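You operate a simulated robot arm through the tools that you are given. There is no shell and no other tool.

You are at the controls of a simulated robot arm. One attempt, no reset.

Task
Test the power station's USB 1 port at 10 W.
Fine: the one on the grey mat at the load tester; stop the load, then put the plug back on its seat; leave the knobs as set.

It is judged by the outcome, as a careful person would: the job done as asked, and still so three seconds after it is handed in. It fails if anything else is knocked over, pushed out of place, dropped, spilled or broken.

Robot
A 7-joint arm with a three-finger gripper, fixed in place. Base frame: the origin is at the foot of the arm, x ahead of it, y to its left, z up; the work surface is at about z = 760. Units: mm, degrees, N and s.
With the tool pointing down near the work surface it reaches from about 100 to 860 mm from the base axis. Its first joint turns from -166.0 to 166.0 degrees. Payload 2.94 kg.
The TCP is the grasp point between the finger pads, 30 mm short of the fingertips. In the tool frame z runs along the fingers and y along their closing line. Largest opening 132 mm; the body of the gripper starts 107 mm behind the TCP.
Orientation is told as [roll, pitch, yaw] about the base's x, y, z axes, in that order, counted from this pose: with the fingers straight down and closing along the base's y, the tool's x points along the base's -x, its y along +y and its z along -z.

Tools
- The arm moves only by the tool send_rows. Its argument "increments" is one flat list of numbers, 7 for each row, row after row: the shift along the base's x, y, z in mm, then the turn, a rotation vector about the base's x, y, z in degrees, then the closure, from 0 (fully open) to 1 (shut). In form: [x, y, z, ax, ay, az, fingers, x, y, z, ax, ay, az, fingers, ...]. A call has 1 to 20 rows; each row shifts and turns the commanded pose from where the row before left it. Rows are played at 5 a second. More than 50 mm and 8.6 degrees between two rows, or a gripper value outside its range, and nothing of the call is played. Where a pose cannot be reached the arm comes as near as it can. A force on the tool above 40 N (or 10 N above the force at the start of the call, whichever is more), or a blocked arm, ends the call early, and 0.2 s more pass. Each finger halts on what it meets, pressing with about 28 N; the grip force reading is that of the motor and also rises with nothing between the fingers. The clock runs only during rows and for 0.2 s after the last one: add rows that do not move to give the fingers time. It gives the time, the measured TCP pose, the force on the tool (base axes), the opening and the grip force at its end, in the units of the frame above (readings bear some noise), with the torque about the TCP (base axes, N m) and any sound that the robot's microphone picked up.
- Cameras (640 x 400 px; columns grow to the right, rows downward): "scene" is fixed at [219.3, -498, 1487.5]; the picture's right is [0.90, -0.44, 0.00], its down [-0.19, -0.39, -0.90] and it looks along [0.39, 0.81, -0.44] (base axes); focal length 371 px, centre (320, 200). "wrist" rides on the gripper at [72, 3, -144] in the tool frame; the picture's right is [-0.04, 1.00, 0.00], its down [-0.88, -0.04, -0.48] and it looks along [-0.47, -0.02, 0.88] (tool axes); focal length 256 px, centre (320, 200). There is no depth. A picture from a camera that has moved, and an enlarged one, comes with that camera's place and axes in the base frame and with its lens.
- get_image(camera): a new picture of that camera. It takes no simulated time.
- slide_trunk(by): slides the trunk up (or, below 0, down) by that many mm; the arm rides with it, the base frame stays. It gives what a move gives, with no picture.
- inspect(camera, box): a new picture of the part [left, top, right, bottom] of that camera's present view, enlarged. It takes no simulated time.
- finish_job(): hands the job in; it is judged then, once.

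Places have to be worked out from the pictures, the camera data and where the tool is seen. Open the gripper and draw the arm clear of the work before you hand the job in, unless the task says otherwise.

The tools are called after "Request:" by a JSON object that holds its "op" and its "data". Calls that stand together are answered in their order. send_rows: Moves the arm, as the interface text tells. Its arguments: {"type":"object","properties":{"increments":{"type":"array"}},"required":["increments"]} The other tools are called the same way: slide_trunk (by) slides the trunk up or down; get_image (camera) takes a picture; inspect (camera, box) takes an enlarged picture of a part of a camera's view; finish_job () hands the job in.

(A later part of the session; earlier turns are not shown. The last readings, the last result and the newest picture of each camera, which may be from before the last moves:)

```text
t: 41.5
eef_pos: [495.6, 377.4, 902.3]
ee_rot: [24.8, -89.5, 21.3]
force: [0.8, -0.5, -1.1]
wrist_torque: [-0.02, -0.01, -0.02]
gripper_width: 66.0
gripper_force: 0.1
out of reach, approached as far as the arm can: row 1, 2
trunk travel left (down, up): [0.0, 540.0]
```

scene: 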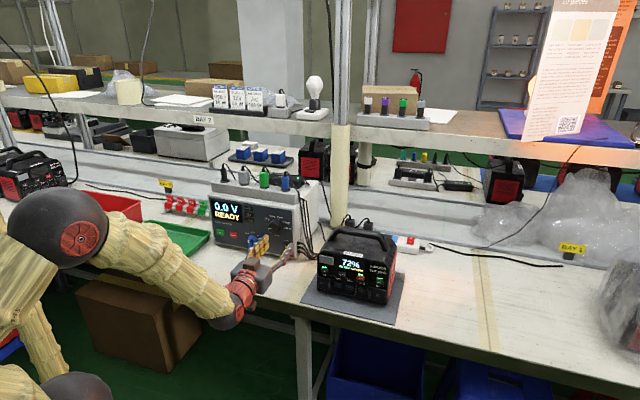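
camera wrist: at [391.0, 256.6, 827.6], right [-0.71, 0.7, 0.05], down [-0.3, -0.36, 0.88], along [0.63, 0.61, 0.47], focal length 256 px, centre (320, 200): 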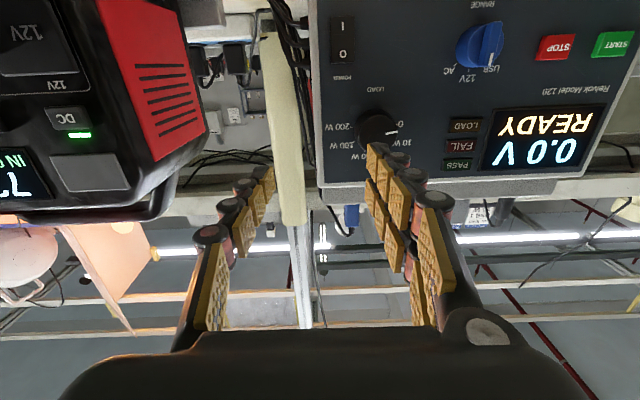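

Limit is at about 12° off radial now. I yaw the tool 5° left (small misalignment for the knob) and move toward s=44, w=640.

Request:
{"op": "send_rows", "data": {"increments": [0, 0, 0, 0, 0, 5, 0.5, -4, 14.7, 2, 0, 0, 0, 0.5, -4, 14.7, 2, 0, 0, 0, 0.5, -4, 14.7, 2, 0, 0, 0, 0.5, 0, 0, 0, 0, 0, 0, 0.5]}}

Request:
{"op": "get_image", "data": {"camera": "wrist"}}

Request:
{"op": "inspect", "data": {"camera": "scene", "box": [200, 180, 330, 300]}}

```text
t: 42.8
eef_pos: [484.2, 421.2, 907.9]
ee_rot: [34.6, -89.7, 15.8]
force: [-0.3, 0.0, -0.9]
wrist_torque: [-0.01, 0.02, 0.0]
gripper_width: 66.3
gripper_force: 0.0
trunk travel left (down, up): [0.0, 540.0]
```

```text
taken
camera wrist: at [388.7, 313.0, 836.0], right [-0.77, 0.64, 0.05], down [-0.27, -0.39, 0.88], along [0.58, 0.67, 0.47], focal length 256 px, centre (320, 200)
```

wrist: 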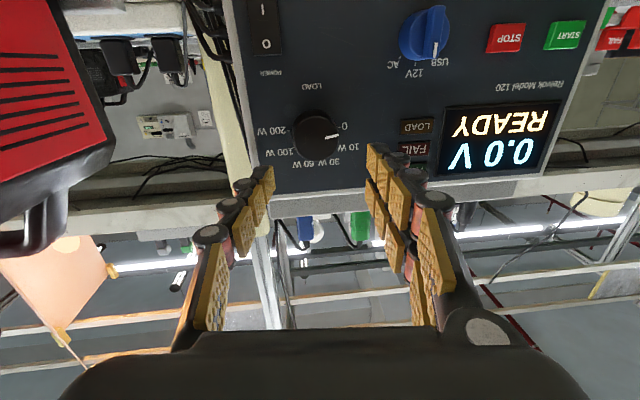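

```text
3.33 times, centred on (265, 240) of scene
camera zoom: at [219.3, -498.0, 1487.5], right [0.9, -0.44, 0.0], down [-0.19, -0.39, -0.9], along [0.39, 0.81, -0.44], focal length 1238 px, centre (503, 67)
```

zoom: 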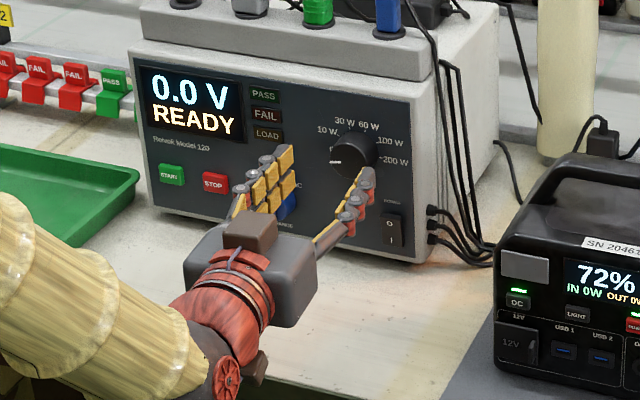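

Comparing several wrist views gives more consistent places: panel plane w≈743, load knob face ≈ (s 39, w 716, z 890), range knob mark ≈ (−50, 702, 830), blue seat ≈ (57, 774, 1003). I move just short of the load knob.

Request:
{"op": "send_rows", "data": {"increments": [8.6, 10.3, -6, 0, 0, -0.8, 0.5, 8.6, 10.3, -6, 0, 0, -0.8, 0.5, 8.6, 10.3, -6, 0, 0, -0.8, 0.5, 0, 0, 0, 0, 0, 0, 0.5]}}

Request:
{"op": "get_image", "data": {"camera": "wrist"}}

Request:
{"op": "inspect", "data": {"camera": "scene", "box": [230, 190, 310, 250]}}

```text
t: 43.8
eef_pos: [525.9, 432.8, 893.0]
ee_rot: [25.4, -89.7, 23.3]
force: [0.1, 0.5, 0.2]
wrist_torque: [-0.01, 0.0, -0.01]
gripper_width: 65.8
gripper_force: 0.0
out of reach, approached as far as the arm can: row 2, 3
trunk travel left (down, up): [0.0, 540.0]
```

```text
taken
camera wrist: at [427.0, 327.9, 821.0], right [-0.75, 0.66, 0.05], down [-0.28, -0.38, 0.88], along [0.6, 0.65, 0.47], focal length 256 px, centre (320, 200)
```

wrist: 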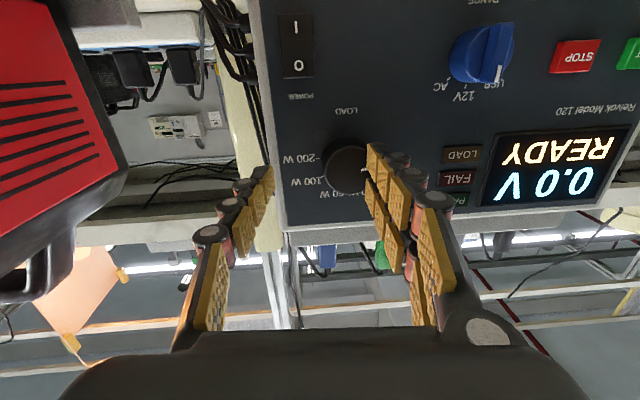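

```text
6.67 times, centred on (270, 220) of scene
camera zoom: at [219.3, -498.0, 1487.5], right [0.9, -0.44, 0.0], down [-0.19, -0.39, -0.9], along [0.39, 0.81, -0.44], focal length 2476 px, centre (653, 67)
```

zoom: 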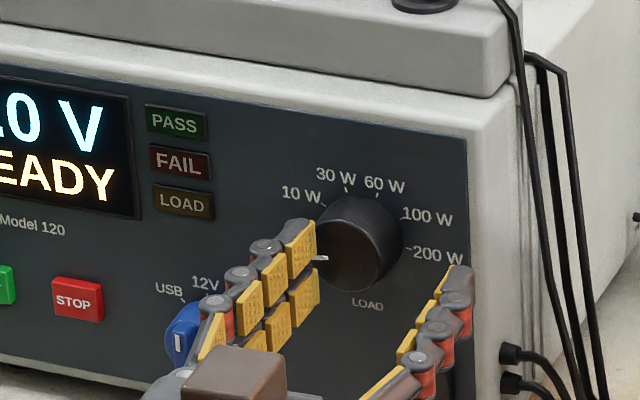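

The limit pushed me right. I yaw 4° more left and move to the knob's line (s≈42), still short of the knob.

Request:
{"op": "send_rows", "data": {"increments": [-3, -3, 0, 0, 0, 4, 0.5, -8.5, 8.5, -1, 0, 0, 0, 0.5, -8.5, 8.5, -1, 0, 0, 0, 0.5, 0, 0, 0, 0, 0, 0, 0.5]}}

Request:
{"op": "get_image", "data": {"camera": "wrist"}}

Request:
{"op": "inspect", "data": {"camera": "scene", "box": [230, 190, 310, 250]}}

```text
t: 44.8
eef_pos: [503.7, 447.9, 891.2]
ee_rot: [36.5, -89.7, 15.6]
force: [-0.3, 0.5, -0.8]
wrist_torque: [0.01, -0.04, 0.01]
gripper_width: 66.1
gripper_force: 0.0
trunk travel left (down, up): [0.0, 540.0]
```

```text
taken
camera wrist: at [412.3, 336.9, 819.3], right [-0.79, 0.61, 0.05], down [-0.26, -0.4, 0.88], along [0.56, 0.68, 0.47], focal length 256 px, centre (320, 200)
```

wrist: 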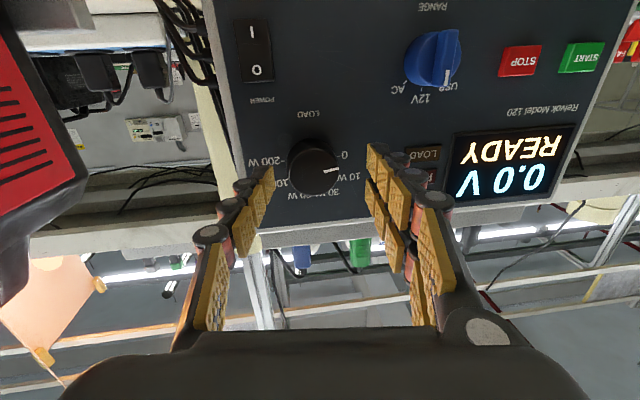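

```text
6.67 times, centred on (270, 220) of scene
camera zoom: at [219.3, -498.0, 1487.5], right [0.9, -0.44, 0.0], down [-0.19, -0.39, -0.9], along [0.39, 0.81, -0.44], focal length 2476 px, centre (653, 67)
```

zoom: 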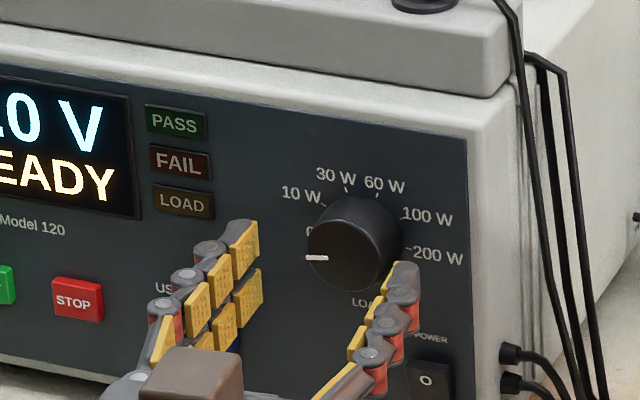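

The knob now lies right on the tool axis between the fingers. I advance 30 mm straight so the tips surround it.

Request:
{"op": "send_rows", "data": {"increments": [7.4, 6.7, 0, 0, 0, 0, 0.5, 7.4, 6.7, 0, 0, 0, 0, 0.5, 7.4, 6.7, 0, 0, 0, 0, 0.5, 0, 0, 0, 0, 0, 0, 0.5]}}

Request:
{"op": "get_image", "data": {"camera": "wrist"}}

Request:
{"op": "inspect", "data": {"camera": "scene", "box": [230, 190, 310, 250]}}

```text
t: 45.8
eef_pos: [524.8, 467.1, 892.2]
ee_rot: [45.0, -89.8, 7.1]
force: [-2.9, -2.8, 3.0]
wrist_torque: [0.02, -0.11, -0.18]
gripper_width: 66.5
gripper_force: 0.2
trunk travel left (down, up): [0.0, 540.0]
```

```text
taken
camera wrist: at [433.7, 356.4, 820.5], right [-0.79, 0.61, 0.05], down [-0.26, -0.4, 0.88], along [0.56, 0.68, 0.47], focal length 256 px, centre (320, 200)
```

wrist: 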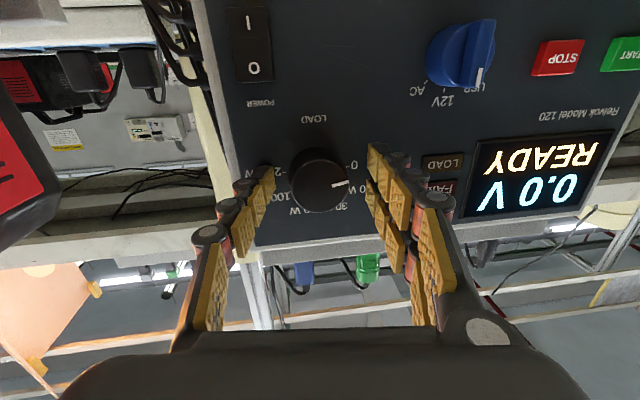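

```text
6.67 times, centred on (270, 220) of scene
camera zoom: at [219.3, -498.0, 1487.5], right [0.9, -0.44, 0.0], down [-0.19, -0.39, -0.9], along [0.39, 0.81, -0.44], focal length 2476 px, centre (653, 67)
```

zoom: 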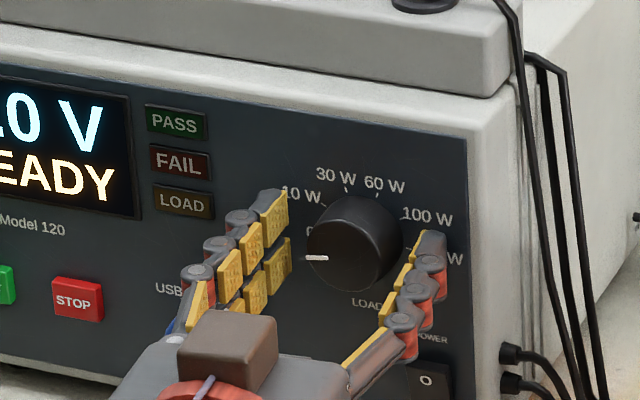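

A light 4 N contact says the right fingertip touches the panel (so panel ≈ w 736). I back off 4 mm and close on the knob.

Request:
{"op": "send_rows", "data": {"increments": [-2.8, -2.8, 0, 0, 0, 0, 0.5, 0, 0, 0, 0, 0, 0, 0.65, 0, 0, 0, 0, 0, 0, 0.8, 0, 0, 0, 0, 0, 0, 0.8, 0, 0, 0, 0, 0, 0, 0.8, 0, 0, 0, 0, 0, 0, 0.8]}}

Request:
{"op": "get_image", "data": {"camera": "wrist"}}

Request:
{"op": "inspect", "data": {"camera": "scene", "box": [230, 190, 310, 250]}}

```text
t: 47.1
eef_pos: [524.9, 464.1, 893.2]
ee_rot: [46.4, -89.8, 5.5]
force: [11.4, -8.9, -0.6]
wrist_torque: [-0.11, 0.14, -0.93]
gripper_width: 40.5
gripper_force: 45.0
trunk travel left (down, up): [0.0, 540.0]
```

```text
taken
camera wrist: at [432.6, 353.1, 820.3], right [-0.79, 0.62, 0.05], down [-0.26, -0.4, 0.88], along [0.56, 0.68, 0.47], focal length 256 px, centre (320, 200)
```

wrist: 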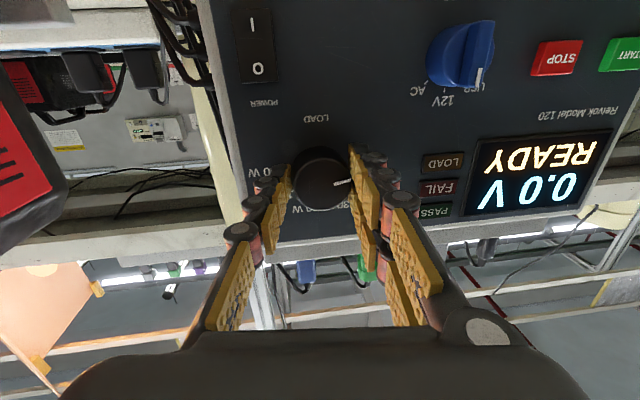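

```text
6.67 times, centred on (270, 220) of scene
camera zoom: at [219.3, -498.0, 1487.5], right [0.9, -0.44, 0.0], down [-0.19, -0.39, -0.9], along [0.39, 0.81, -0.44], focal length 2476 px, centre (653, 67)
```

zoom: 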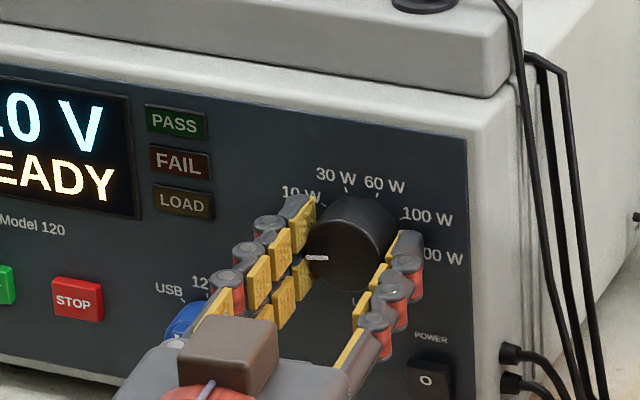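

Gripped (40.5 mm). There is a 14 N sideways reaction, so I ease 2 mm right, then turn clockwise 36° about the tool axis.

Request:
{"op": "send_rows", "data": {"increments": [1.5, -1.5, 0, 0, 0, 0, 0.8, 0, 0, 0, 4.42, 5.68, 0, 0.8, 0, 0, 0, 4.42, 5.68, 0, 0.8, 0, 0, 0, 4.42, 5.68, 0, 0.8, 0, 0, 0, 4.42, 5.68, 0, 0.8, 0, 0, 0, 4.42, 5.68, 0, 0.8, 0, 0, 0, 0, 0, 0, 0.8]}}

Request:
{"op": "get_image", "data": {"camera": "wrist"}}

Request:
{"op": "inspect", "data": {"camera": "scene", "box": [230, 190, 310, 250]}}

```text
t: 48.8
eef_pos: [524.4, 464.4, 893.1]
ee_rot: [89.7, -53.8, -37.5]
force: [-7.1, -13.9, 3.0]
wrist_torque: [-0.03, 0.08, -0.49]
gripper_width: 40.3
gripper_force: 45.6
trunk travel left (down, up): [0.0, 540.0]
```

```text
taken
camera wrist: at [399.3, 378.7, 835.7], right [-0.61, 0.48, 0.63], down [0.14, -0.71, 0.69], along [0.78, 0.51, 0.37], focal length 256 px, centre (320, 200)
```

wrist: 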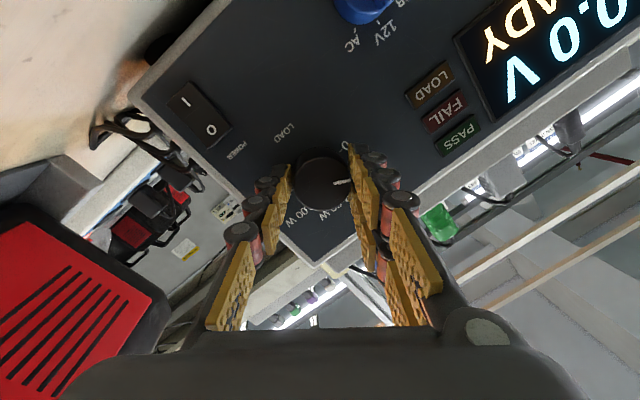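

```text
6.67 times, centred on (270, 220) of scene
camera zoom: at [219.3, -498.0, 1487.5], right [0.9, -0.44, 0.0], down [-0.19, -0.39, -0.9], along [0.39, 0.81, -0.44], focal length 2476 px, centre (653, 67)
```

zoom: 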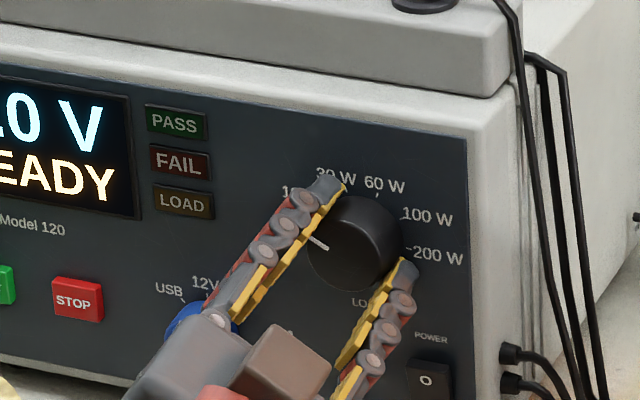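

The knob turned with the hand. I release, draw back 45 mm along the axis and check the pointer.

Request:
{"op": "send_rows", "data": {"increments": [0, 0, 0, 0, 0, 0, 0.5, 0, 0, 0, 0, 0, 0, 0.5, 0, 0, 0, 0, 0, 0, 0.5, -10, -10, 0, 0, 0, 0, 0.5, -10, -10, 0, 0, 0, 0, 0.5, -10, -10, 0, 0, 0, 0, 0.5, 0, 0, 0, 0, 0, 0, 0.5]}}

Request:
{"op": "inspect", "data": {"camera": "scene", "box": [230, 190, 310, 250]}}

Request:
{"op": "inspect", "data": {"camera": "wrist", "box": [240, 80, 400, 220]}}

```text
t: 50.4
eef_pos: [494.4, 433.9, 893.1]
ee_rot: [89.6, -53.9, -37.5]
force: [-0.4, 0.3, 0.0]
wrist_torque: [-0.02, 0.01, -0.02]
gripper_width: 66.2
gripper_force: 0.0
trunk travel left (down, up): [0.0, 540.0]
```

```text
6.67 times, centred on (270, 220) of scene
camera zoom: at [219.3, -498.0, 1487.5], right [0.9, -0.44, 0.0], down [-0.19, -0.39, -0.9], along [0.39, 0.81, -0.44], focal length 2476 px, centre (653, 67)
```

zoom: 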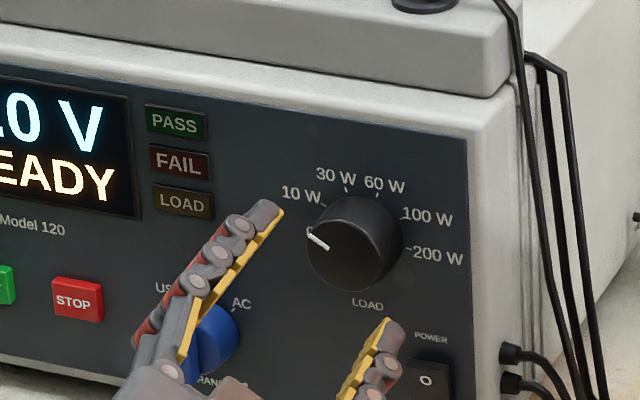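

```text
2.86 times, centred on (320, 150) of wrist
camera zoom: at [370.4, 348.5, 835.9], right [-0.62, 0.48, 0.62], down [0.14, -0.71, 0.69], along [0.77, 0.51, 0.37], focal length 731 px, centre (320, 343)
```

zoom: 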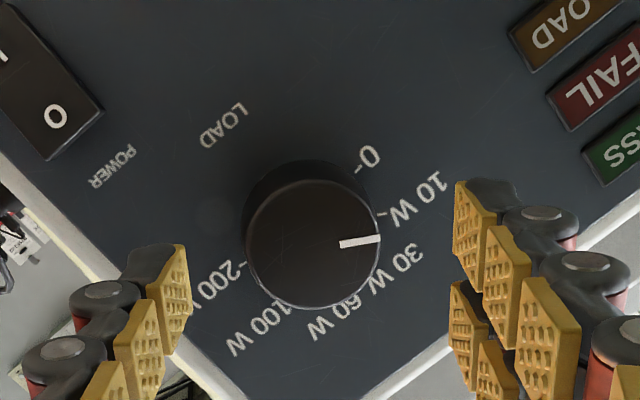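

The pointer sits at 10 W as best I can see. Next the range knob: I untwist the hand, yaw a bit more left, and move in front of it (s≈−40, w≈640).

Request:
{"op": "send_rows", "data": {"increments": [-10, -10, 0, -4.42, -5.68, 0, 0.5, -12, 14, -10, -4.42, -5.68, 1.2, 0.5, -15, 14, -10, -4.42, -5.68, 1.2, 0.5, -15, 14, -10, -4.42, -5.68, 1.2, 0.5, -15, 14, -10, -4.42, -5.68, 1.2, 0.5, 0, 0, 0, 0, 0, 0, 0.5]}}

Request:
{"op": "get_image", "data": {"camera": "wrist"}}

Request:
{"op": "inspect", "data": {"camera": "scene", "box": [230, 190, 310, 250]}}

```text
t: 51.8
eef_pos: [435.5, 474.6, 851.6]
ee_rot: [4.2, -88.4, 53.0]
force: [1.0, -0.4, 0.8]
wrist_torque: [0.02, 0.02, 0.0]
gripper_width: 66.1
gripper_force: 0.1
out of reach, approached as far as the arm can: row 5
trunk travel left (down, up): [0.0, 540.0]
```

```text
taken
camera wrist: at [353.6, 353.3, 782.1], right [-0.84, 0.54, 0.05], down [-0.21, -0.4, 0.89], along [0.5, 0.74, 0.45], focal length 256 px, centre (320, 200)
```

wrist: 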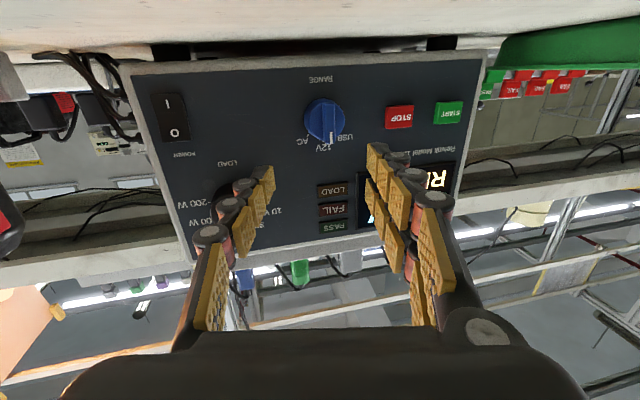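

```text
6.67 times, centred on (270, 220) of scene
camera zoom: at [219.3, -498.0, 1487.5], right [0.9, -0.44, 0.0], down [-0.19, -0.39, -0.9], along [0.39, 0.81, -0.44], focal length 2476 px, centre (653, 67)
```

zoom: 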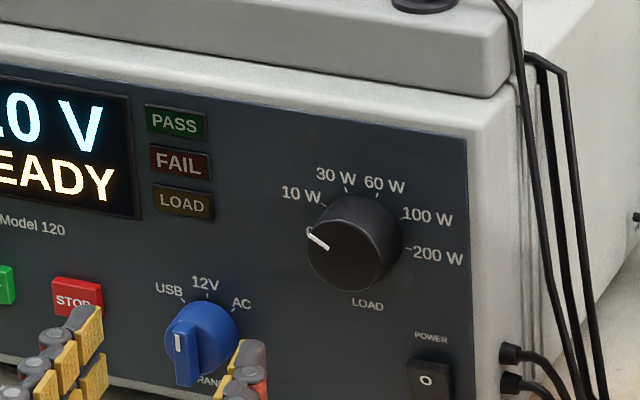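

I zoom on the range knob from the wrist camera.

Request:
{"op": "inspect", "data": {"camera": "wrist", "box": [270, 70, 390, 170]}}

Request:
{"op": "inspect", "data": {"camera": "scene", "box": [230, 215, 280, 255]}}

```text
4.00 times, centred on (330, 120) of wrist
camera zoom: at [353.6, 353.3, 782.1], right [-0.84, 0.54, 0.05], down [-0.21, -0.4, 0.89], along [0.5, 0.74, 0.45], focal length 1024 px, centre (280, 520)
```

zoom: 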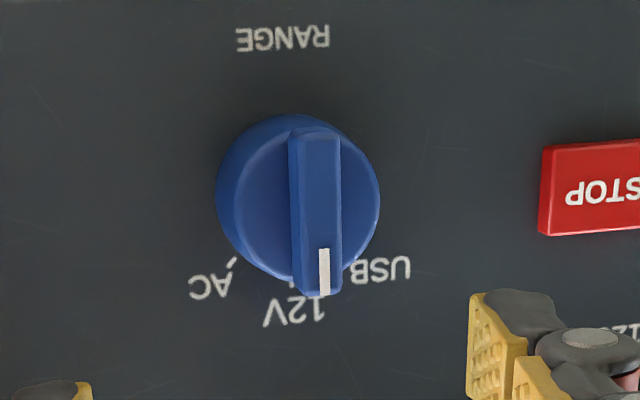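

```text
10.00 times, centred on (255, 235) of scene
camera zoom: at [219.3, -498.0, 1487.5], right [0.9, -0.44, 0.0], down [-0.19, -0.39, -0.9], along [0.39, 0.81, -0.44], focal length 3714 px, centre (970, -150)
```

zoom: 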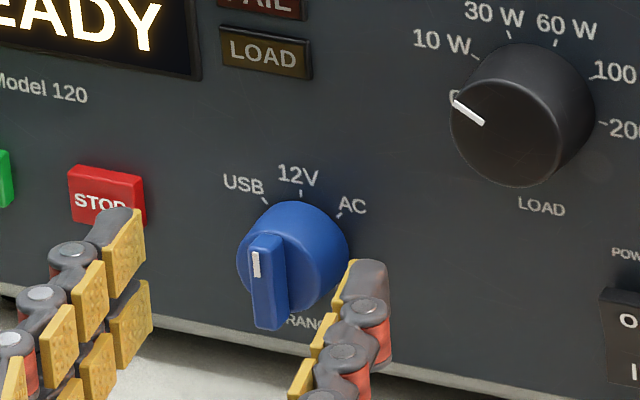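

Knob axis ≈ (s −51, z 820) with the bar upright. I tilt the tool 15° down (to keep the wrist camera above the bench), set it on the knob's line, and test the −40° twist in free air before gripping.

Request:
{"op": "send_rows", "data": {"increments": [0, 8, -8, -6.3, 4.1, 0, 0.5, 0, 8, -8, -5.3, 3.4, 0, 0.5, 0, 0, 0, 0, 0, 0, 0.5, 0, 0, 0, -4.2, -6.5, 2.07, 0.5, 0, 0, 0, -4.2, -6.5, 2.07, 0.5, 0, 0, 0, -4.2, -6.5, 2.07, 0.5, 0, 0, 0, -4.2, -6.5, 2.07, 0.5, 0, 0, 0, -4.2, -6.5, 2.07, 0.5, 0, 0, 0, 0, 0, 0, 0.5]}}

Request:
{"op": "get_image", "data": {"camera": "wrist"}}

Request:
{"op": "get_image", "data": {"camera": "scene"}}

```text
t: 53.8
eef_pos: [502.9, 435.5, 938.8]
ee_rot: [-65.5, -48.0, 128.9]
force: [0.6, 0.1, -0.6]
wrist_torque: [0.01, 0.03, 0.02]
gripper_width: 66.2
gripper_force: 0.0
out of reach, approached as far as the arm can: row 4, 5, 6, 7, 8
trunk travel left (down, up): [0.0, 540.0]
```

```text
taken
camera wrist: at [456.8, 283.1, 921.4], right [-0.76, 0.29, -0.58], down [-0.59, 0.06, 0.81], along [0.27, 0.96, 0.12], focal length 256 px, centre (320, 200)
```

wrist: 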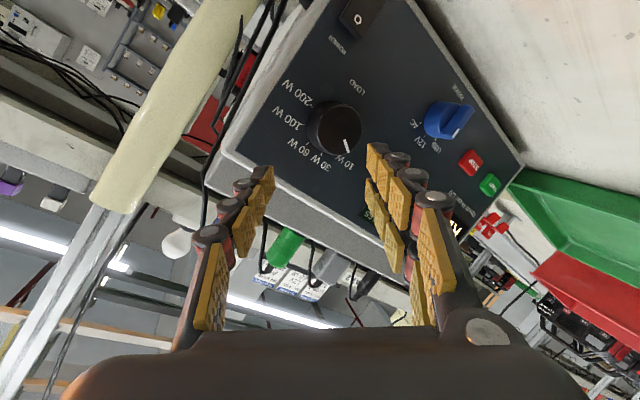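

```text
taken
```

scene: 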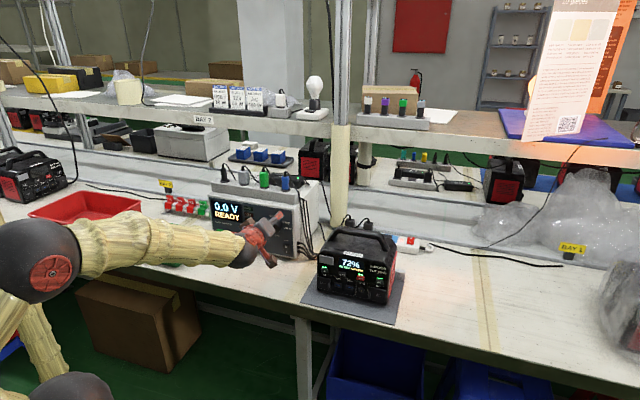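

Negative twist is at its joint limit in this orientation and the hand slid away (no contact). Positive twist has plenty of room, so I back off and turn the hand to camera-up (+218° total), which is mid-range.

Request:
{"op": "send_rows", "data": {"increments": [-12, -12, 0, 4.26, 6.56, -2.1, 0.5, -12, -12, 0, 4.26, 6.56, -2.1, 0.5, 0, 0, 0, 4.26, 6.56, -2.1, 0.5, 0, 0, 0, 4.26, 6.56, -2.1, 0.5, 0, 0, 0, 4.26, 6.56, -2.1, 0.5, 0, 0, 0, 0, 0, 0, 0.5]}}

Request:
{"op": "get_image", "data": {"camera": "wrist"}}

```text
t: 55.1
eef_pos: [481.2, 412.7, 937.6]
ee_rot: [2.1, -74.8, 54.4]
force: [-0.2, 0.0, 0.5]
wrist_torque: [0.04, -0.03, 0.01]
gripper_width: 65.9
gripper_force: 0.1
trunk travel left (down, up): [0.0, 540.0]
```

```text
taken
camera wrist: at [389.5, 284.1, 905.3], right [-0.83, 0.56, 0.05], down [-0.09, -0.22, 0.97], along [0.56, 0.8, 0.23], focal length 256 px, centre (320, 200)
```

wrist: 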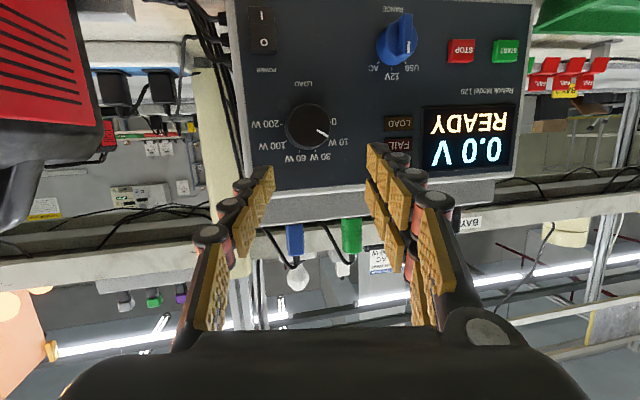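

Back at zero twist. I level the tilt and twist +180° about the tool axis.

Request:
{"op": "send_rows", "data": {"increments": [0, 0, 0, 6.34, -4.2, 0, 0.5, 0, 0, 0, 6.34, -4.2, 0, 0.5, 0, 0, 0, 4.69, 7.09, 0, 0.5, 0, 0, 0, 4.69, 7.09, 0, 0.5, 0, 0, 0, 4.69, 7.09, 0, 0.5, 0, 0, 0, 4.69, 7.09, 0, 0.5, 0, 0, 0, 4.69, 7.09, 0, 0.5, 0, 0, 0, 4.69, 7.09, 0, 0.5, 0, 0, 0, 4.69, 7.09, 0, 0.5, 0, 0, 0, 4.69, 7.09, 0, 0.5, 0, 0, 0, 4.69, 7.09, 0, 0.5, 0, 0, 0, 4.69, 7.09, 0, 0.5, 0, 0, 0, 4.69, 7.09, 0, 0.5]}}

Request:
{"op": "send_rows", "data": {"increments": [0, 0, 0, 4.69, 7.09, 0, 0.5, 0, 0, 0, 4.69, 7.09, 0, 0.5, 0, 0, 0, 4.69, 7.09, 0, 0.5, 0, 0, 0, 4.69, 7.09, 0, 0.5, 0, 0, 0, 4.69, 7.09, 0, 0.5, 0, 0, 0, 4.69, 7.09, 0, 0.5, 0, 0, 0, 4.69, 7.09, 0, 0.5, 0, 0, 0, 4.69, 7.09, 0, 0.5, 0, 0, 0, 4.69, 7.09, 0, 0.5, 0, 0, 0, 4.69, 7.09, 0, 0.5, 0, 0, 0, 0.8, 1.2, 0, 0.5, 0, 0, 0, 0, 0, 0, 0.5]}}

Request:
{"op": "get_image", "data": {"camera": "wrist"}}

```text
t: 58.0
eef_pos: [479.3, 412.6, 938.3]
ee_rot: [90.1, 4.1, -33.6]
force: [0.4, 0.1, 0.9]
wrist_torque: [0.02, 0.02, -0.02]
gripper_width: 66.1
gripper_force: 0.0
trunk travel left (down, up): [0.0, 540.0]
```

```text
t: 60.5
eef_pos: [480.4, 412.1, 938.7]
ee_rot: [-79.0, 89.4, 157.4]
force: [-0.4, -0.1, -0.6]
wrist_torque: [0.02, 0.03, -0.04]
gripper_width: 66.0
gripper_force: 0.0
trunk travel left (down, up): [0.0, 540.0]
```

```text
taken
camera wrist: at [402.8, 291.2, 1009.9], right [0.83, -0.55, -0.05], down [-0.3, -0.37, -0.88], along [0.46, 0.75, -0.48], focal length 256 px, centre (320, 200)
```

wrist: 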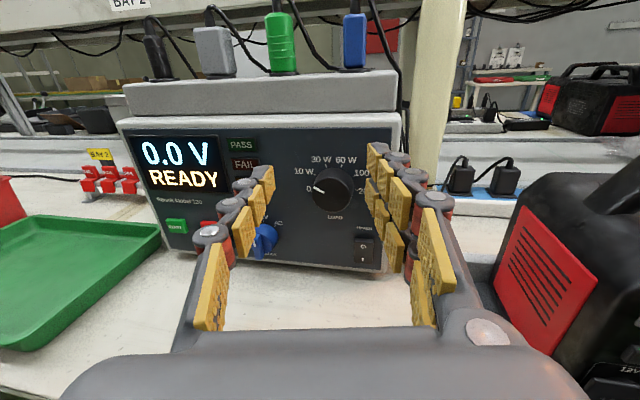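

Camera-up now, no limits hit. I check the load pointer and range knob from here.

Request:
{"op": "inspect", "data": {"camera": "wrist", "box": [230, 140, 390, 270]}}

```text
3.08 times, centred on (310, 205) of wrist
camera zoom: at [402.8, 291.2, 1009.9], right [0.83, -0.55, -0.05], down [-0.3, -0.37, -0.88], along [0.46, 0.75, -0.48], focal length 788 px, centre (351, 185)
```

zoom: 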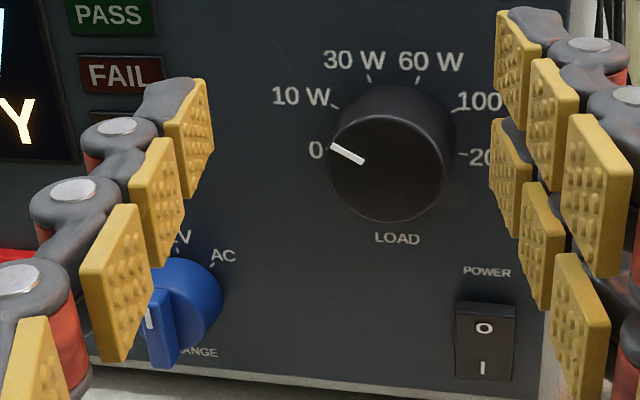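

The ticks sit every 40° (0 at −100°, 10 W at −60°), and the pointer measures 30° above horizontal left: exactly 10 W. Now I move in front of the range knob with heading 15° left, fingers level at z≈820.

Request:
{"op": "send_rows", "data": {"increments": [-9.5, 13.4, -23.7, 0, 0, 0.72, 0.6, -9.5, 13.4, -23.7, 0, 0, 0.72, 0.6, -9.5, 13.4, -23.7, 0, 0, 0.72, 0.6, -9.5, 13.4, -23.7, 0, 0, 0.72, 0.6, -9.5, 13.4, -23.7, 0, 0, 0.72, 0.6, 0, 0, 0, 0, 0, 0, 0.6]}}

Request:
{"op": "get_image", "data": {"camera": "wrist"}}

Request:
{"op": "get_image", "data": {"camera": "scene"}}

```text
t: 62.0
eef_pos: [430.6, 479.4, 819.8]
ee_rot: [-80.0, 89.6, 160.1]
force: [-1.4, 0.4, 0.6]
wrist_torque: [-0.01, 0.02, 0.01]
gripper_width: 53.0
gripper_force: 0.1
trunk travel left (down, up): [0.0, 540.0]
```

```text
taken
camera wrist: at [361.2, 353.6, 891.0], right [0.87, -0.5, -0.05], down [-0.28, -0.39, -0.88], along [0.42, 0.77, -0.48], focal length 256 px, centre (320, 200)
```

wrist: 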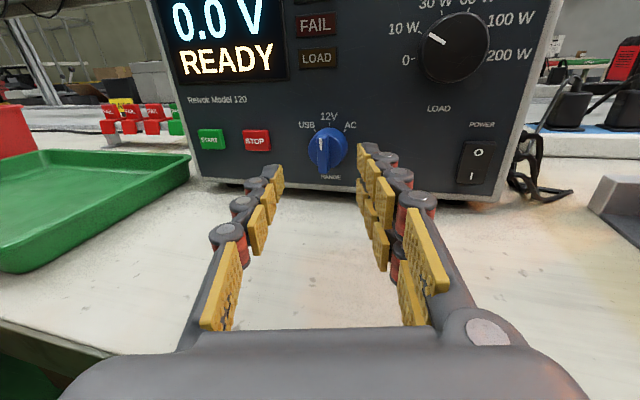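

```text
taken
```

scene: 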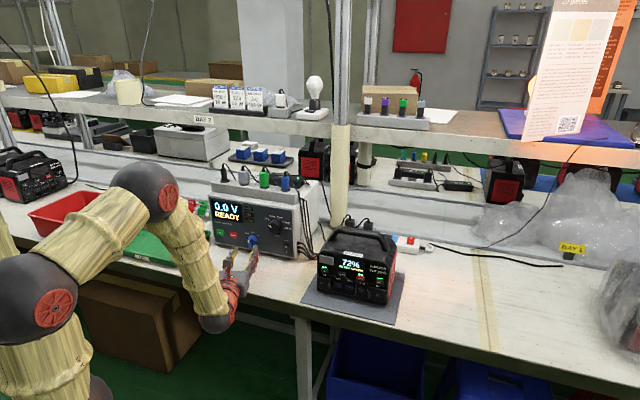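

Reached. I zoom to check alignment of the bar with the finger axis.

Request:
{"op": "inspect", "data": {"camera": "wrist", "box": [260, 100, 400, 200]}}

```text
4.00 times, centred on (330, 150) of wrist
camera zoom: at [361.2, 353.6, 891.0], right [0.87, -0.5, -0.05], down [-0.28, -0.39, -0.88], along [0.42, 0.77, -0.48], focal length 1024 px, centre (280, 400)
```

zoom: 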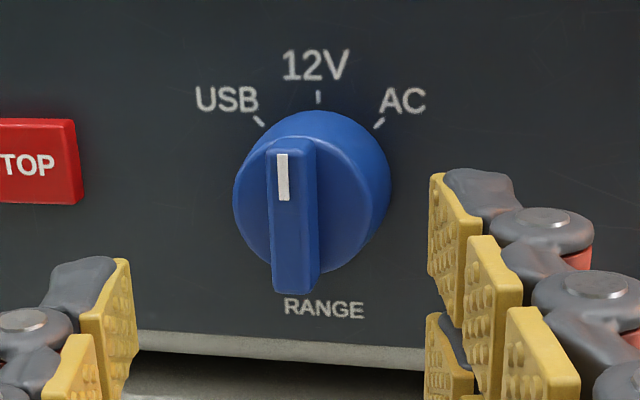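

Bar is ~2 mm right and ~3 mm above the tool axis. I advance 40 mm with that correction, watching force.

Request:
{"op": "send_rows", "data": {"increments": [5.4, 8.4, 0.6, 0, 0, 0, 0.6, 5.4, 8.4, 0.6, 0, 0, 0, 0.6, 5.4, 8.4, 0.6, 0, 0, 0, 0.6, 5.4, 8.4, 0.6, 0, 0, 0, 0.6, 0, 0, 0, 0, 0, 0, 0.6]}}

Request:
{"op": "inspect", "data": {"camera": "wrist", "box": [240, 120, 400, 240]}}

Request:
{"op": "inspect", "data": {"camera": "scene", "box": [225, 210, 285, 260]}}

```text
t: 63.1
eef_pos: [453.8, 512.0, 822.1]
ee_rot: [-79.0, 89.6, 161.1]
force: [0.0, -0.1, -0.4]
wrist_torque: [0.02, 0.0, 0.05]
gripper_width: 52.5
gripper_force: 0.1
trunk travel left (down, up): [0.0, 540.0]
```

```text
3.33 times, centred on (320, 180) of wrist
camera zoom: at [385.0, 387.1, 893.4], right [0.87, -0.5, -0.05], down [-0.28, -0.39, -0.88], along [0.42, 0.77, -0.48], focal length 853 px, centre (320, 267)
```

zoom: 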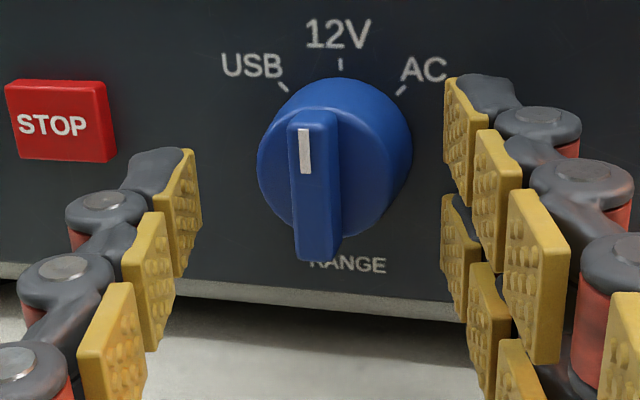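

```text
8.00 times, centred on (255, 235) of scene
camera zoom: at [219.3, -498.0, 1487.5], right [0.9, -0.44, 0.0], down [-0.19, -0.39, -0.9], along [0.39, 0.81, -0.44], focal length 2972 px, centre (840, -80)
```

zoom: 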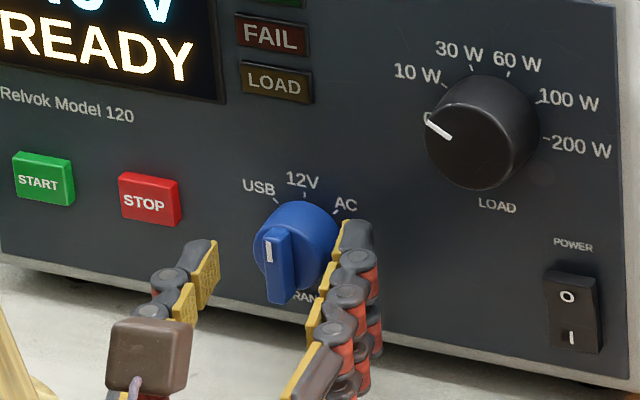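

Well centred; tips are around w≈712, straddling the bar. I go 4 mm deeper and close on the bar.

Request:
{"op": "send_rows", "data": {"increments": [2.0, 3.5, 0, 0, 0, 0, 0.6, 0, 0, 0, 0, 0, 0, 0.75, 0, 0, 0, 0, 0, 0, 0.9, 0, 0, 0, 0, 0, 0, 0.97, 0, 0, 0, 0, 0, 0, 0.97, 0, 0, 0, 0, 0, 0, 0.97, 0, 0, 0, 0, 0, 0, 0.97]}}

Request:
{"op": "inspect", "data": {"camera": "wrist", "box": [240, 120, 400, 240]}}

Request:
{"op": "inspect", "data": {"camera": "scene", "box": [225, 210, 285, 260]}}

```text
t: 64.6
eef_pos: [459.9, 513.7, 822.7]
ee_rot: [-84.5, 89.4, 155.0]
force: [13.1, -23.3, -2.4]
wrist_torque: [-0.83, 0.69, -0.87]
gripper_width: 22.4
gripper_force: 38.4
trunk travel left (down, up): [0.0, 540.0]
stopped in row 7: the force on the tool passed its limit at 42 N (the readings are from after the stop); the commanded pose is now the measured one
```

```text
3.33 times, centred on (320, 180) of wrist
camera zoom: at [389.0, 388.5, 893.8], right [0.86, -0.51, -0.05], down [-0.28, -0.39, -0.88], along [0.43, 0.77, -0.48], focal length 853 px, centre (320, 267)
```

zoom: 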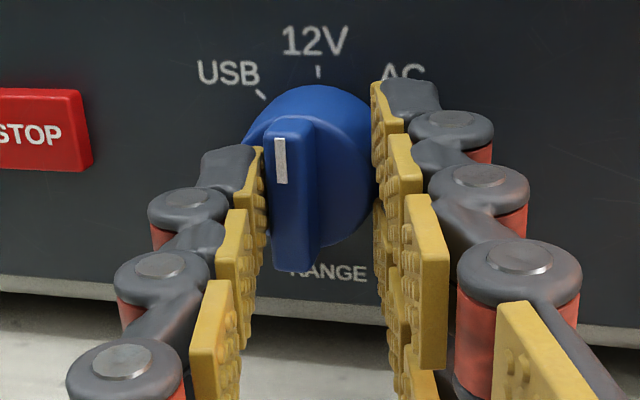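

```text
8.00 times, centred on (255, 235) of scene
camera zoom: at [219.3, -498.0, 1487.5], right [0.9, -0.44, 0.0], down [-0.19, -0.39, -0.9], along [0.39, 0.81, -0.44], focal length 2972 px, centre (840, -80)
```

zoom: 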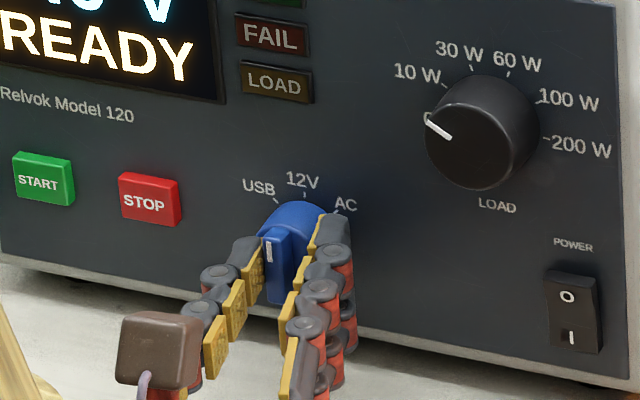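

The right fingers met the knob's disc rim before the left reached the bar, so I was too deep for this skew. I open slightly, back off 15 mm, shift left, and try reducing the skew by 4°.

Request:
{"op": "send_rows", "data": {"increments": [0, 0, 0, 0, 0, 0, 0.75, 0, 0, 0, 0, 0, 0, 0.7, -5, -5, 0, 0, 0, 0, 0.7, -7, -4, 0, 0, 0, -2, 0.7, 0, 0, 0, 0, 0, -2, 0.7, 0, 0, 0, 0, 0, 0, 0.7]}}

Request:
{"op": "inspect", "data": {"camera": "wrist", "box": [240, 120, 400, 240]}}

```text
t: 66.0
eef_pos: [452.3, 507.3, 825.9]
ee_rot: [-77.1, 89.4, 162.1]
force: [-0.2, 0.4, 0.3]
wrist_torque: [-0.01, 0.03, 0.02]
gripper_width: 39.5
gripper_force: 0.1
out of reach, approached as far as the arm can: row 4, 5
trunk travel left (down, up): [0.0, 540.0]
```

```text
3.33 times, centred on (320, 180) of wrist
camera zoom: at [381.3, 383.0, 897.3], right [0.86, -0.51, -0.05], down [-0.28, -0.39, -0.88], along [0.43, 0.77, -0.48], focal length 853 px, centre (320, 267)
```

zoom: 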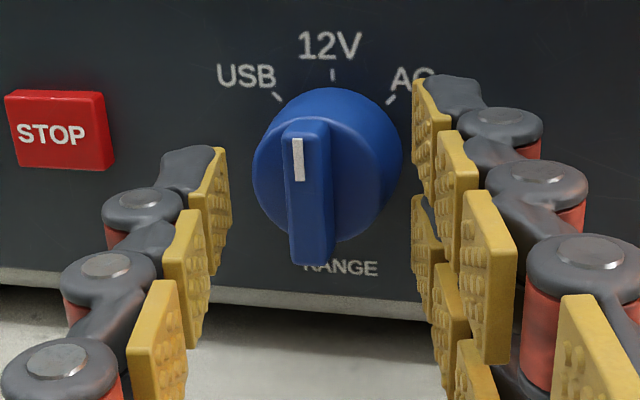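

The skew can't be reduced at this spot, so I use shallower engagement instead (TCP w≈682, tips just short of the disc face) and close on the bar.

Request:
{"op": "send_rows", "data": {"increments": [1.8, 3.0, -2.5, 0, 0, 0, 0.7, 0, 0, 0, 0, 0, 0, 0.8, 0, 0, 0, 0, 0, 0, 0.88, 0, 0, 0, 0, 0, 0, 0.92, 0, 0, 0, 0, 0, 0, 0.95, 0, 0, 0, 0, 0, 0, 0.95, 0, 0, 0, 0, 0, 0, 0.95]}}

Request:
{"op": "inspect", "data": {"camera": "wrist", "box": [240, 120, 400, 240]}}

Request:
{"op": "inspect", "data": {"camera": "scene", "box": [225, 210, 285, 260]}}

```text
t: 67.6
eef_pos: [453.6, 510.7, 822.4]
ee_rot: [-76.7, 89.6, 162.4]
force: [-6.9, 7.2, 0.3]
wrist_torque: [0.05, -0.03, 0.2]
gripper_width: 13.5
gripper_force: 5.4
trunk travel left (down, up): [0.0, 540.0]
```

```text
3.33 times, centred on (320, 180) of wrist
camera zoom: at [382.1, 386.8, 894.7], right [0.86, -0.51, -0.05], down [-0.28, -0.39, -0.88], along [0.43, 0.77, -0.48], focal length 853 px, centre (320, 267)
```

zoom: 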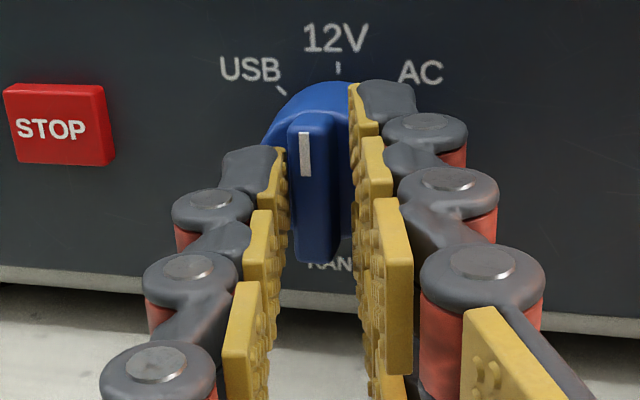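

```text
8.00 times, centred on (255, 235) of scene
camera zoom: at [219.3, -498.0, 1487.5], right [0.9, -0.44, 0.0], down [-0.19, -0.39, -0.9], along [0.39, 0.81, -0.44], focal length 2972 px, centre (840, -80)
```

zoom: 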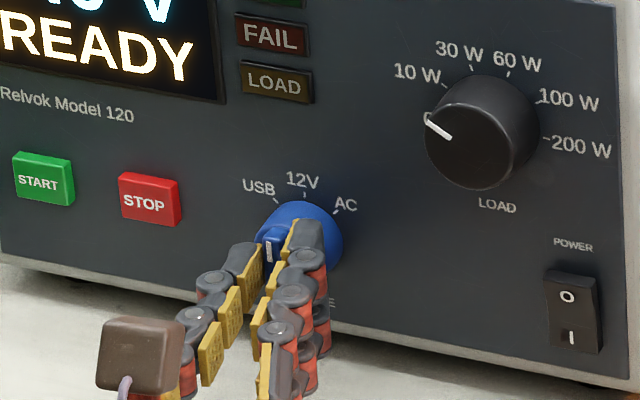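

Still closing with the left finger touching first; I ease 2 mm left and finish closing.

Request:
{"op": "send_rows", "data": {"increments": [-1.4, 1.2, 0, 0, 0, 0, 0.97, 0, 0, 0, 0, 0, 0, 0.97, 0, 0, 0, 0, 0, 0, 0.97, 0, 0, 0, 0, 0, 0, 0.97]}}

Request:
{"op": "inspect", "data": {"camera": "wrist", "box": [240, 120, 400, 240]}}

```text
t: 68.6
eef_pos: [452.3, 512.8, 823.0]
ee_rot: [-77.4, 89.6, 161.9]
force: [-9.9, 3.9, 1.9]
wrist_torque: [0.04, -0.04, 0.3]
gripper_width: 11.3
gripper_force: 5.7
trunk travel left (down, up): [0.0, 540.0]
```

```text
3.33 times, centred on (320, 180) of wrist
camera zoom: at [381.2, 387.5, 894.6], right [0.86, -0.51, -0.05], down [-0.28, -0.39, -0.88], along [0.43, 0.77, -0.48], focal length 853 px, centre (320, 267)
```

zoom: 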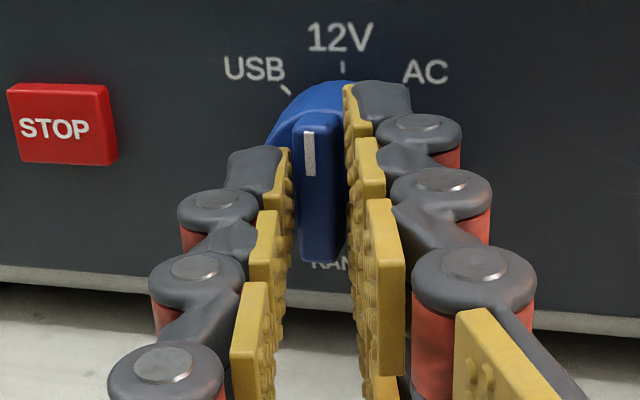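

Width 11.3 mm but low grip force; I give the fingers more time.

Request:
{"op": "send_rows", "data": {"increments": [0, 0, 0, 0, 0, 0, 1.0, 0, 0, 0, 0, 0, 0, 1.0, 0, 0, 0, 0, 0, 0, 1.0, 0, 0, 0, 0, 0, 0, 1.0, 0, 0, 0, 0, 0, 0, 1.0]}}

```text
t: 69.8
eef_pos: [452.0, 512.0, 823.5]
ee_rot: [-75.5, 89.6, 163.8]
force: [-13.6, 10.4, 2.4]
wrist_torque: [0.04, -0.02, 0.27]
gripper_width: 9.3
gripper_force: 36.9
trunk travel left (down, up): [0.0, 540.0]
```

Now firmly gripped. I ease 1 mm left and twist counter-clockwise 40° about the tool axis.

Request:
{"op": "send_rows", "data": {"increments": [-0.8, 0.8, 0, 0, 0, 0, 1.0, 0, 0, 0, -4.09, -6.87, 0, 1.0, 0, 0, 0, -4.09, -6.87, 0, 1.0, 0, 0, 0, -4.09, -6.87, 0, 1.0, 0, 0, 0, -4.09, -6.87, 0, 1.0, 0, 0, 0, -4.09, -6.87, 0, 1.0, 0, 0, 0, 0, 0, 0, 1.0]}}

Request:
{"op": "get_image", "data": {"camera": "wrist"}}

Request:
{"op": "inspect", "data": {"camera": "scene", "box": [225, 210, 285, 260]}}

```text
t: 71.4
eef_pos: [450.9, 511.8, 822.0]
ee_rot: [89.7, 50.4, -31.1]
force: [-20.7, -3.0, -4.3]
wrist_torque: [-0.25, 0.19, 0.05]
gripper_width: 9.4
gripper_force: 36.7
trunk travel left (down, up): [0.0, 540.0]
```

```text
taken
camera wrist: at [339.3, 411.4, 879.3], right [0.69, -0.41, 0.6], down [0.21, -0.68, -0.7], along [0.7, 0.61, -0.38], focal length 256 px, centre (320, 200)
```

wrist: 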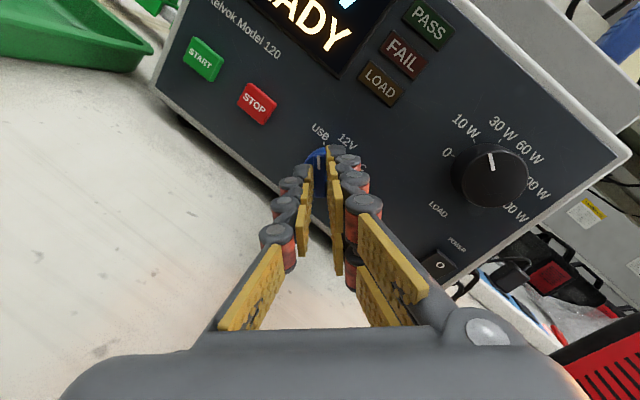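

```text
8.00 times, centred on (255, 235) of scene
camera zoom: at [219.3, -498.0, 1487.5], right [0.9, -0.44, 0.0], down [-0.19, -0.39, -0.9], along [0.39, 0.81, -0.44], focal length 2972 px, centre (840, -80)
```

zoom: 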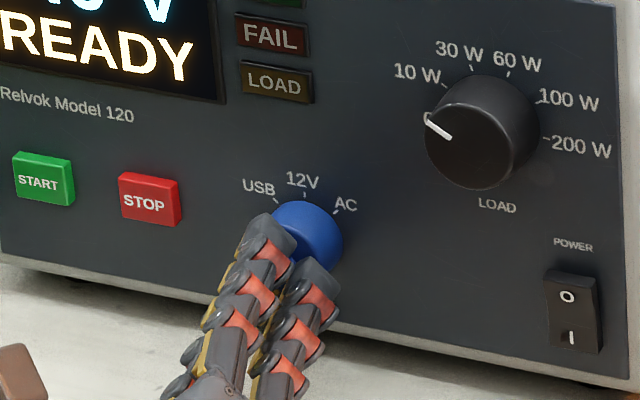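

Turned. I open the fingers and draw straight back to check the pointer.

Request:
{"op": "send_rows", "data": {"increments": [0, 0, 0, 0, 0, 0, 0.85, 0, 0, 0, 0, 0, 0, 0.8, -5.1, -8.6, 0, 0, 0, 0, 0.8, -5.1, -8.6, 0, 0, 0, 0, 0.8, -5.1, -8.6, 0, 0, 0, 0, 0.8, 0, 0, 0, 0, 0, 0, 0.8]}}

Request:
{"op": "inspect", "data": {"camera": "scene", "box": [225, 210, 285, 260]}}

Request:
{"op": "inspect", "data": {"camera": "wrist", "box": [240, 80, 400, 200]}}

```text
t: 72.8
eef_pos: [436.9, 485.8, 821.7]
ee_rot: [90.1, 50.6, -30.8]
force: [0.2, -0.5, -0.5]
wrist_torque: [-0.02, 0.02, 0.0]
gripper_width: 26.3
gripper_force: 0.0
trunk travel left (down, up): [0.0, 540.0]
```

```text
8.00 times, centred on (255, 235) of scene
camera zoom: at [219.3, -498.0, 1487.5], right [0.9, -0.44, 0.0], down [-0.19, -0.39, -0.9], along [0.39, 0.81, -0.44], focal length 2972 px, centre (840, -80)
```

zoom: 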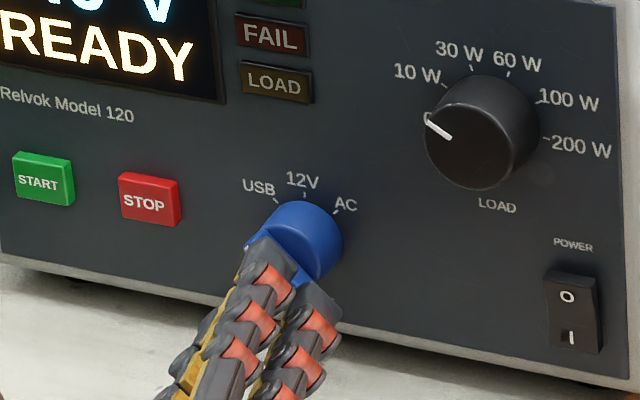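

```text
3.33 times, centred on (320, 140) of wrist
camera zoom: at [325.5, 386.1, 879.4], right [0.69, -0.41, 0.6], down [0.21, -0.68, -0.7], along [0.7, 0.61, -0.38], focal length 853 px, centre (320, 400)
```

zoom: 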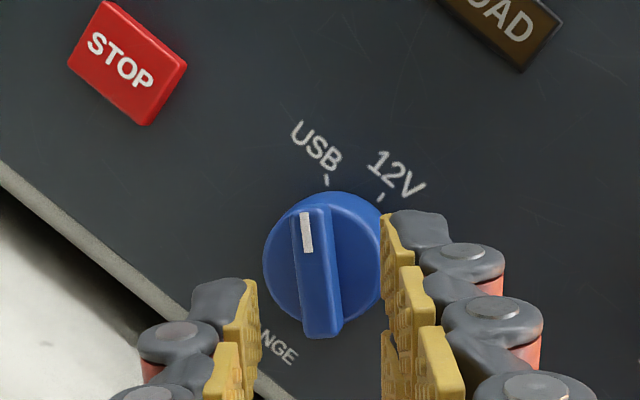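

The bar now points at USB. Next I retreat toward the bench front between tester and station, and twist the hand back to camera-down while doing so.

Request:
{"op": "send_rows", "data": {"increments": [-8, -12, 5, 0, 0, 0, 0.8, 4.5, -26.2, 13, -4.21, -7.08, 0, 0.7, 4.5, -26.2, 13, -4.21, -7.08, 0, 0.6, 4.5, -26.2, 13, -4.21, -7.08, 0, 0.5, 4.5, -26.2, 13, -4.21, -7.08, 0, 0.5, 4.5, -26.2, 13, -4.21, -7.08, 0, 0.5, 4.5, -26.2, 13, -4.21, -7.08, 0, 0.5, 0, 0, 0, -4.21, -7.08, 0, 0.5, 0, 0, 0, -4.21, -7.08, 0, 0.5, 0, 0, 0, -4.21, -7.08, 0, 0.5, 0, 0, 0, -4.21, -7.08, 0, 0.5, 0, 0, 0, -4.21, -7.08, 0, 0.5, 0, 0, 0, -4.21, -7.08, 0, 0.5, 0, 0, 0, -4.21, -7.08, 0, 0.5, 0, 0, 0, -4.21, -7.08, 0, 0.5, 0, 0, 0, 0, 0, 0, 0.5]}}

Request:
{"op": "get_image", "data": {"camera": "scene"}}

Request:
{"op": "inspect", "data": {"camera": "scene", "box": [235, 205, 295, 255]}}

```text
t: 76.2
eef_pos: [456.7, 317.9, 905.5]
ee_rot: [90.3, -65.0, -31.1]
force: [0.0, -0.5, 0.5]
wrist_torque: [0.01, 0.02, -0.01]
gripper_width: 66.0
gripper_force: 0.0
trunk travel left (down, up): [0.0, 540.0]
```

```text
taken
```

scene: 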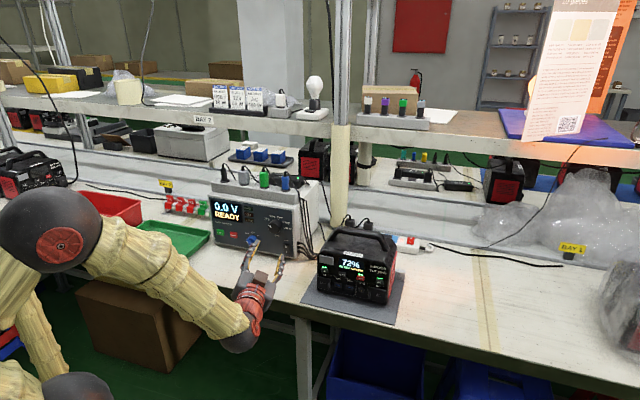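

```text
8.00 times, centred on (265, 230) of scene
camera zoom: at [219.3, -498.0, 1487.5], right [0.9, -0.44, 0.0], down [-0.19, -0.39, -0.9], along [0.39, 0.81, -0.44], focal length 2972 px, centre (760, -40)
```

zoom: 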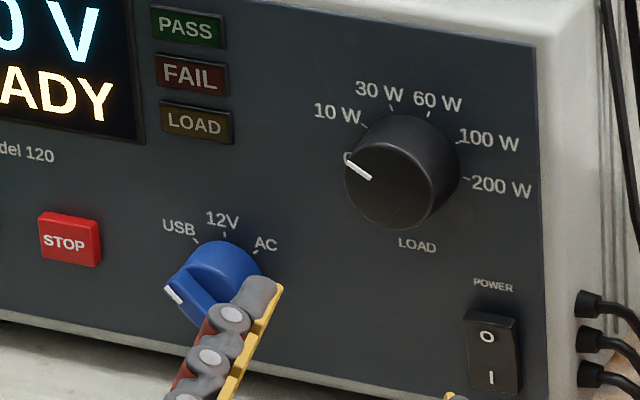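

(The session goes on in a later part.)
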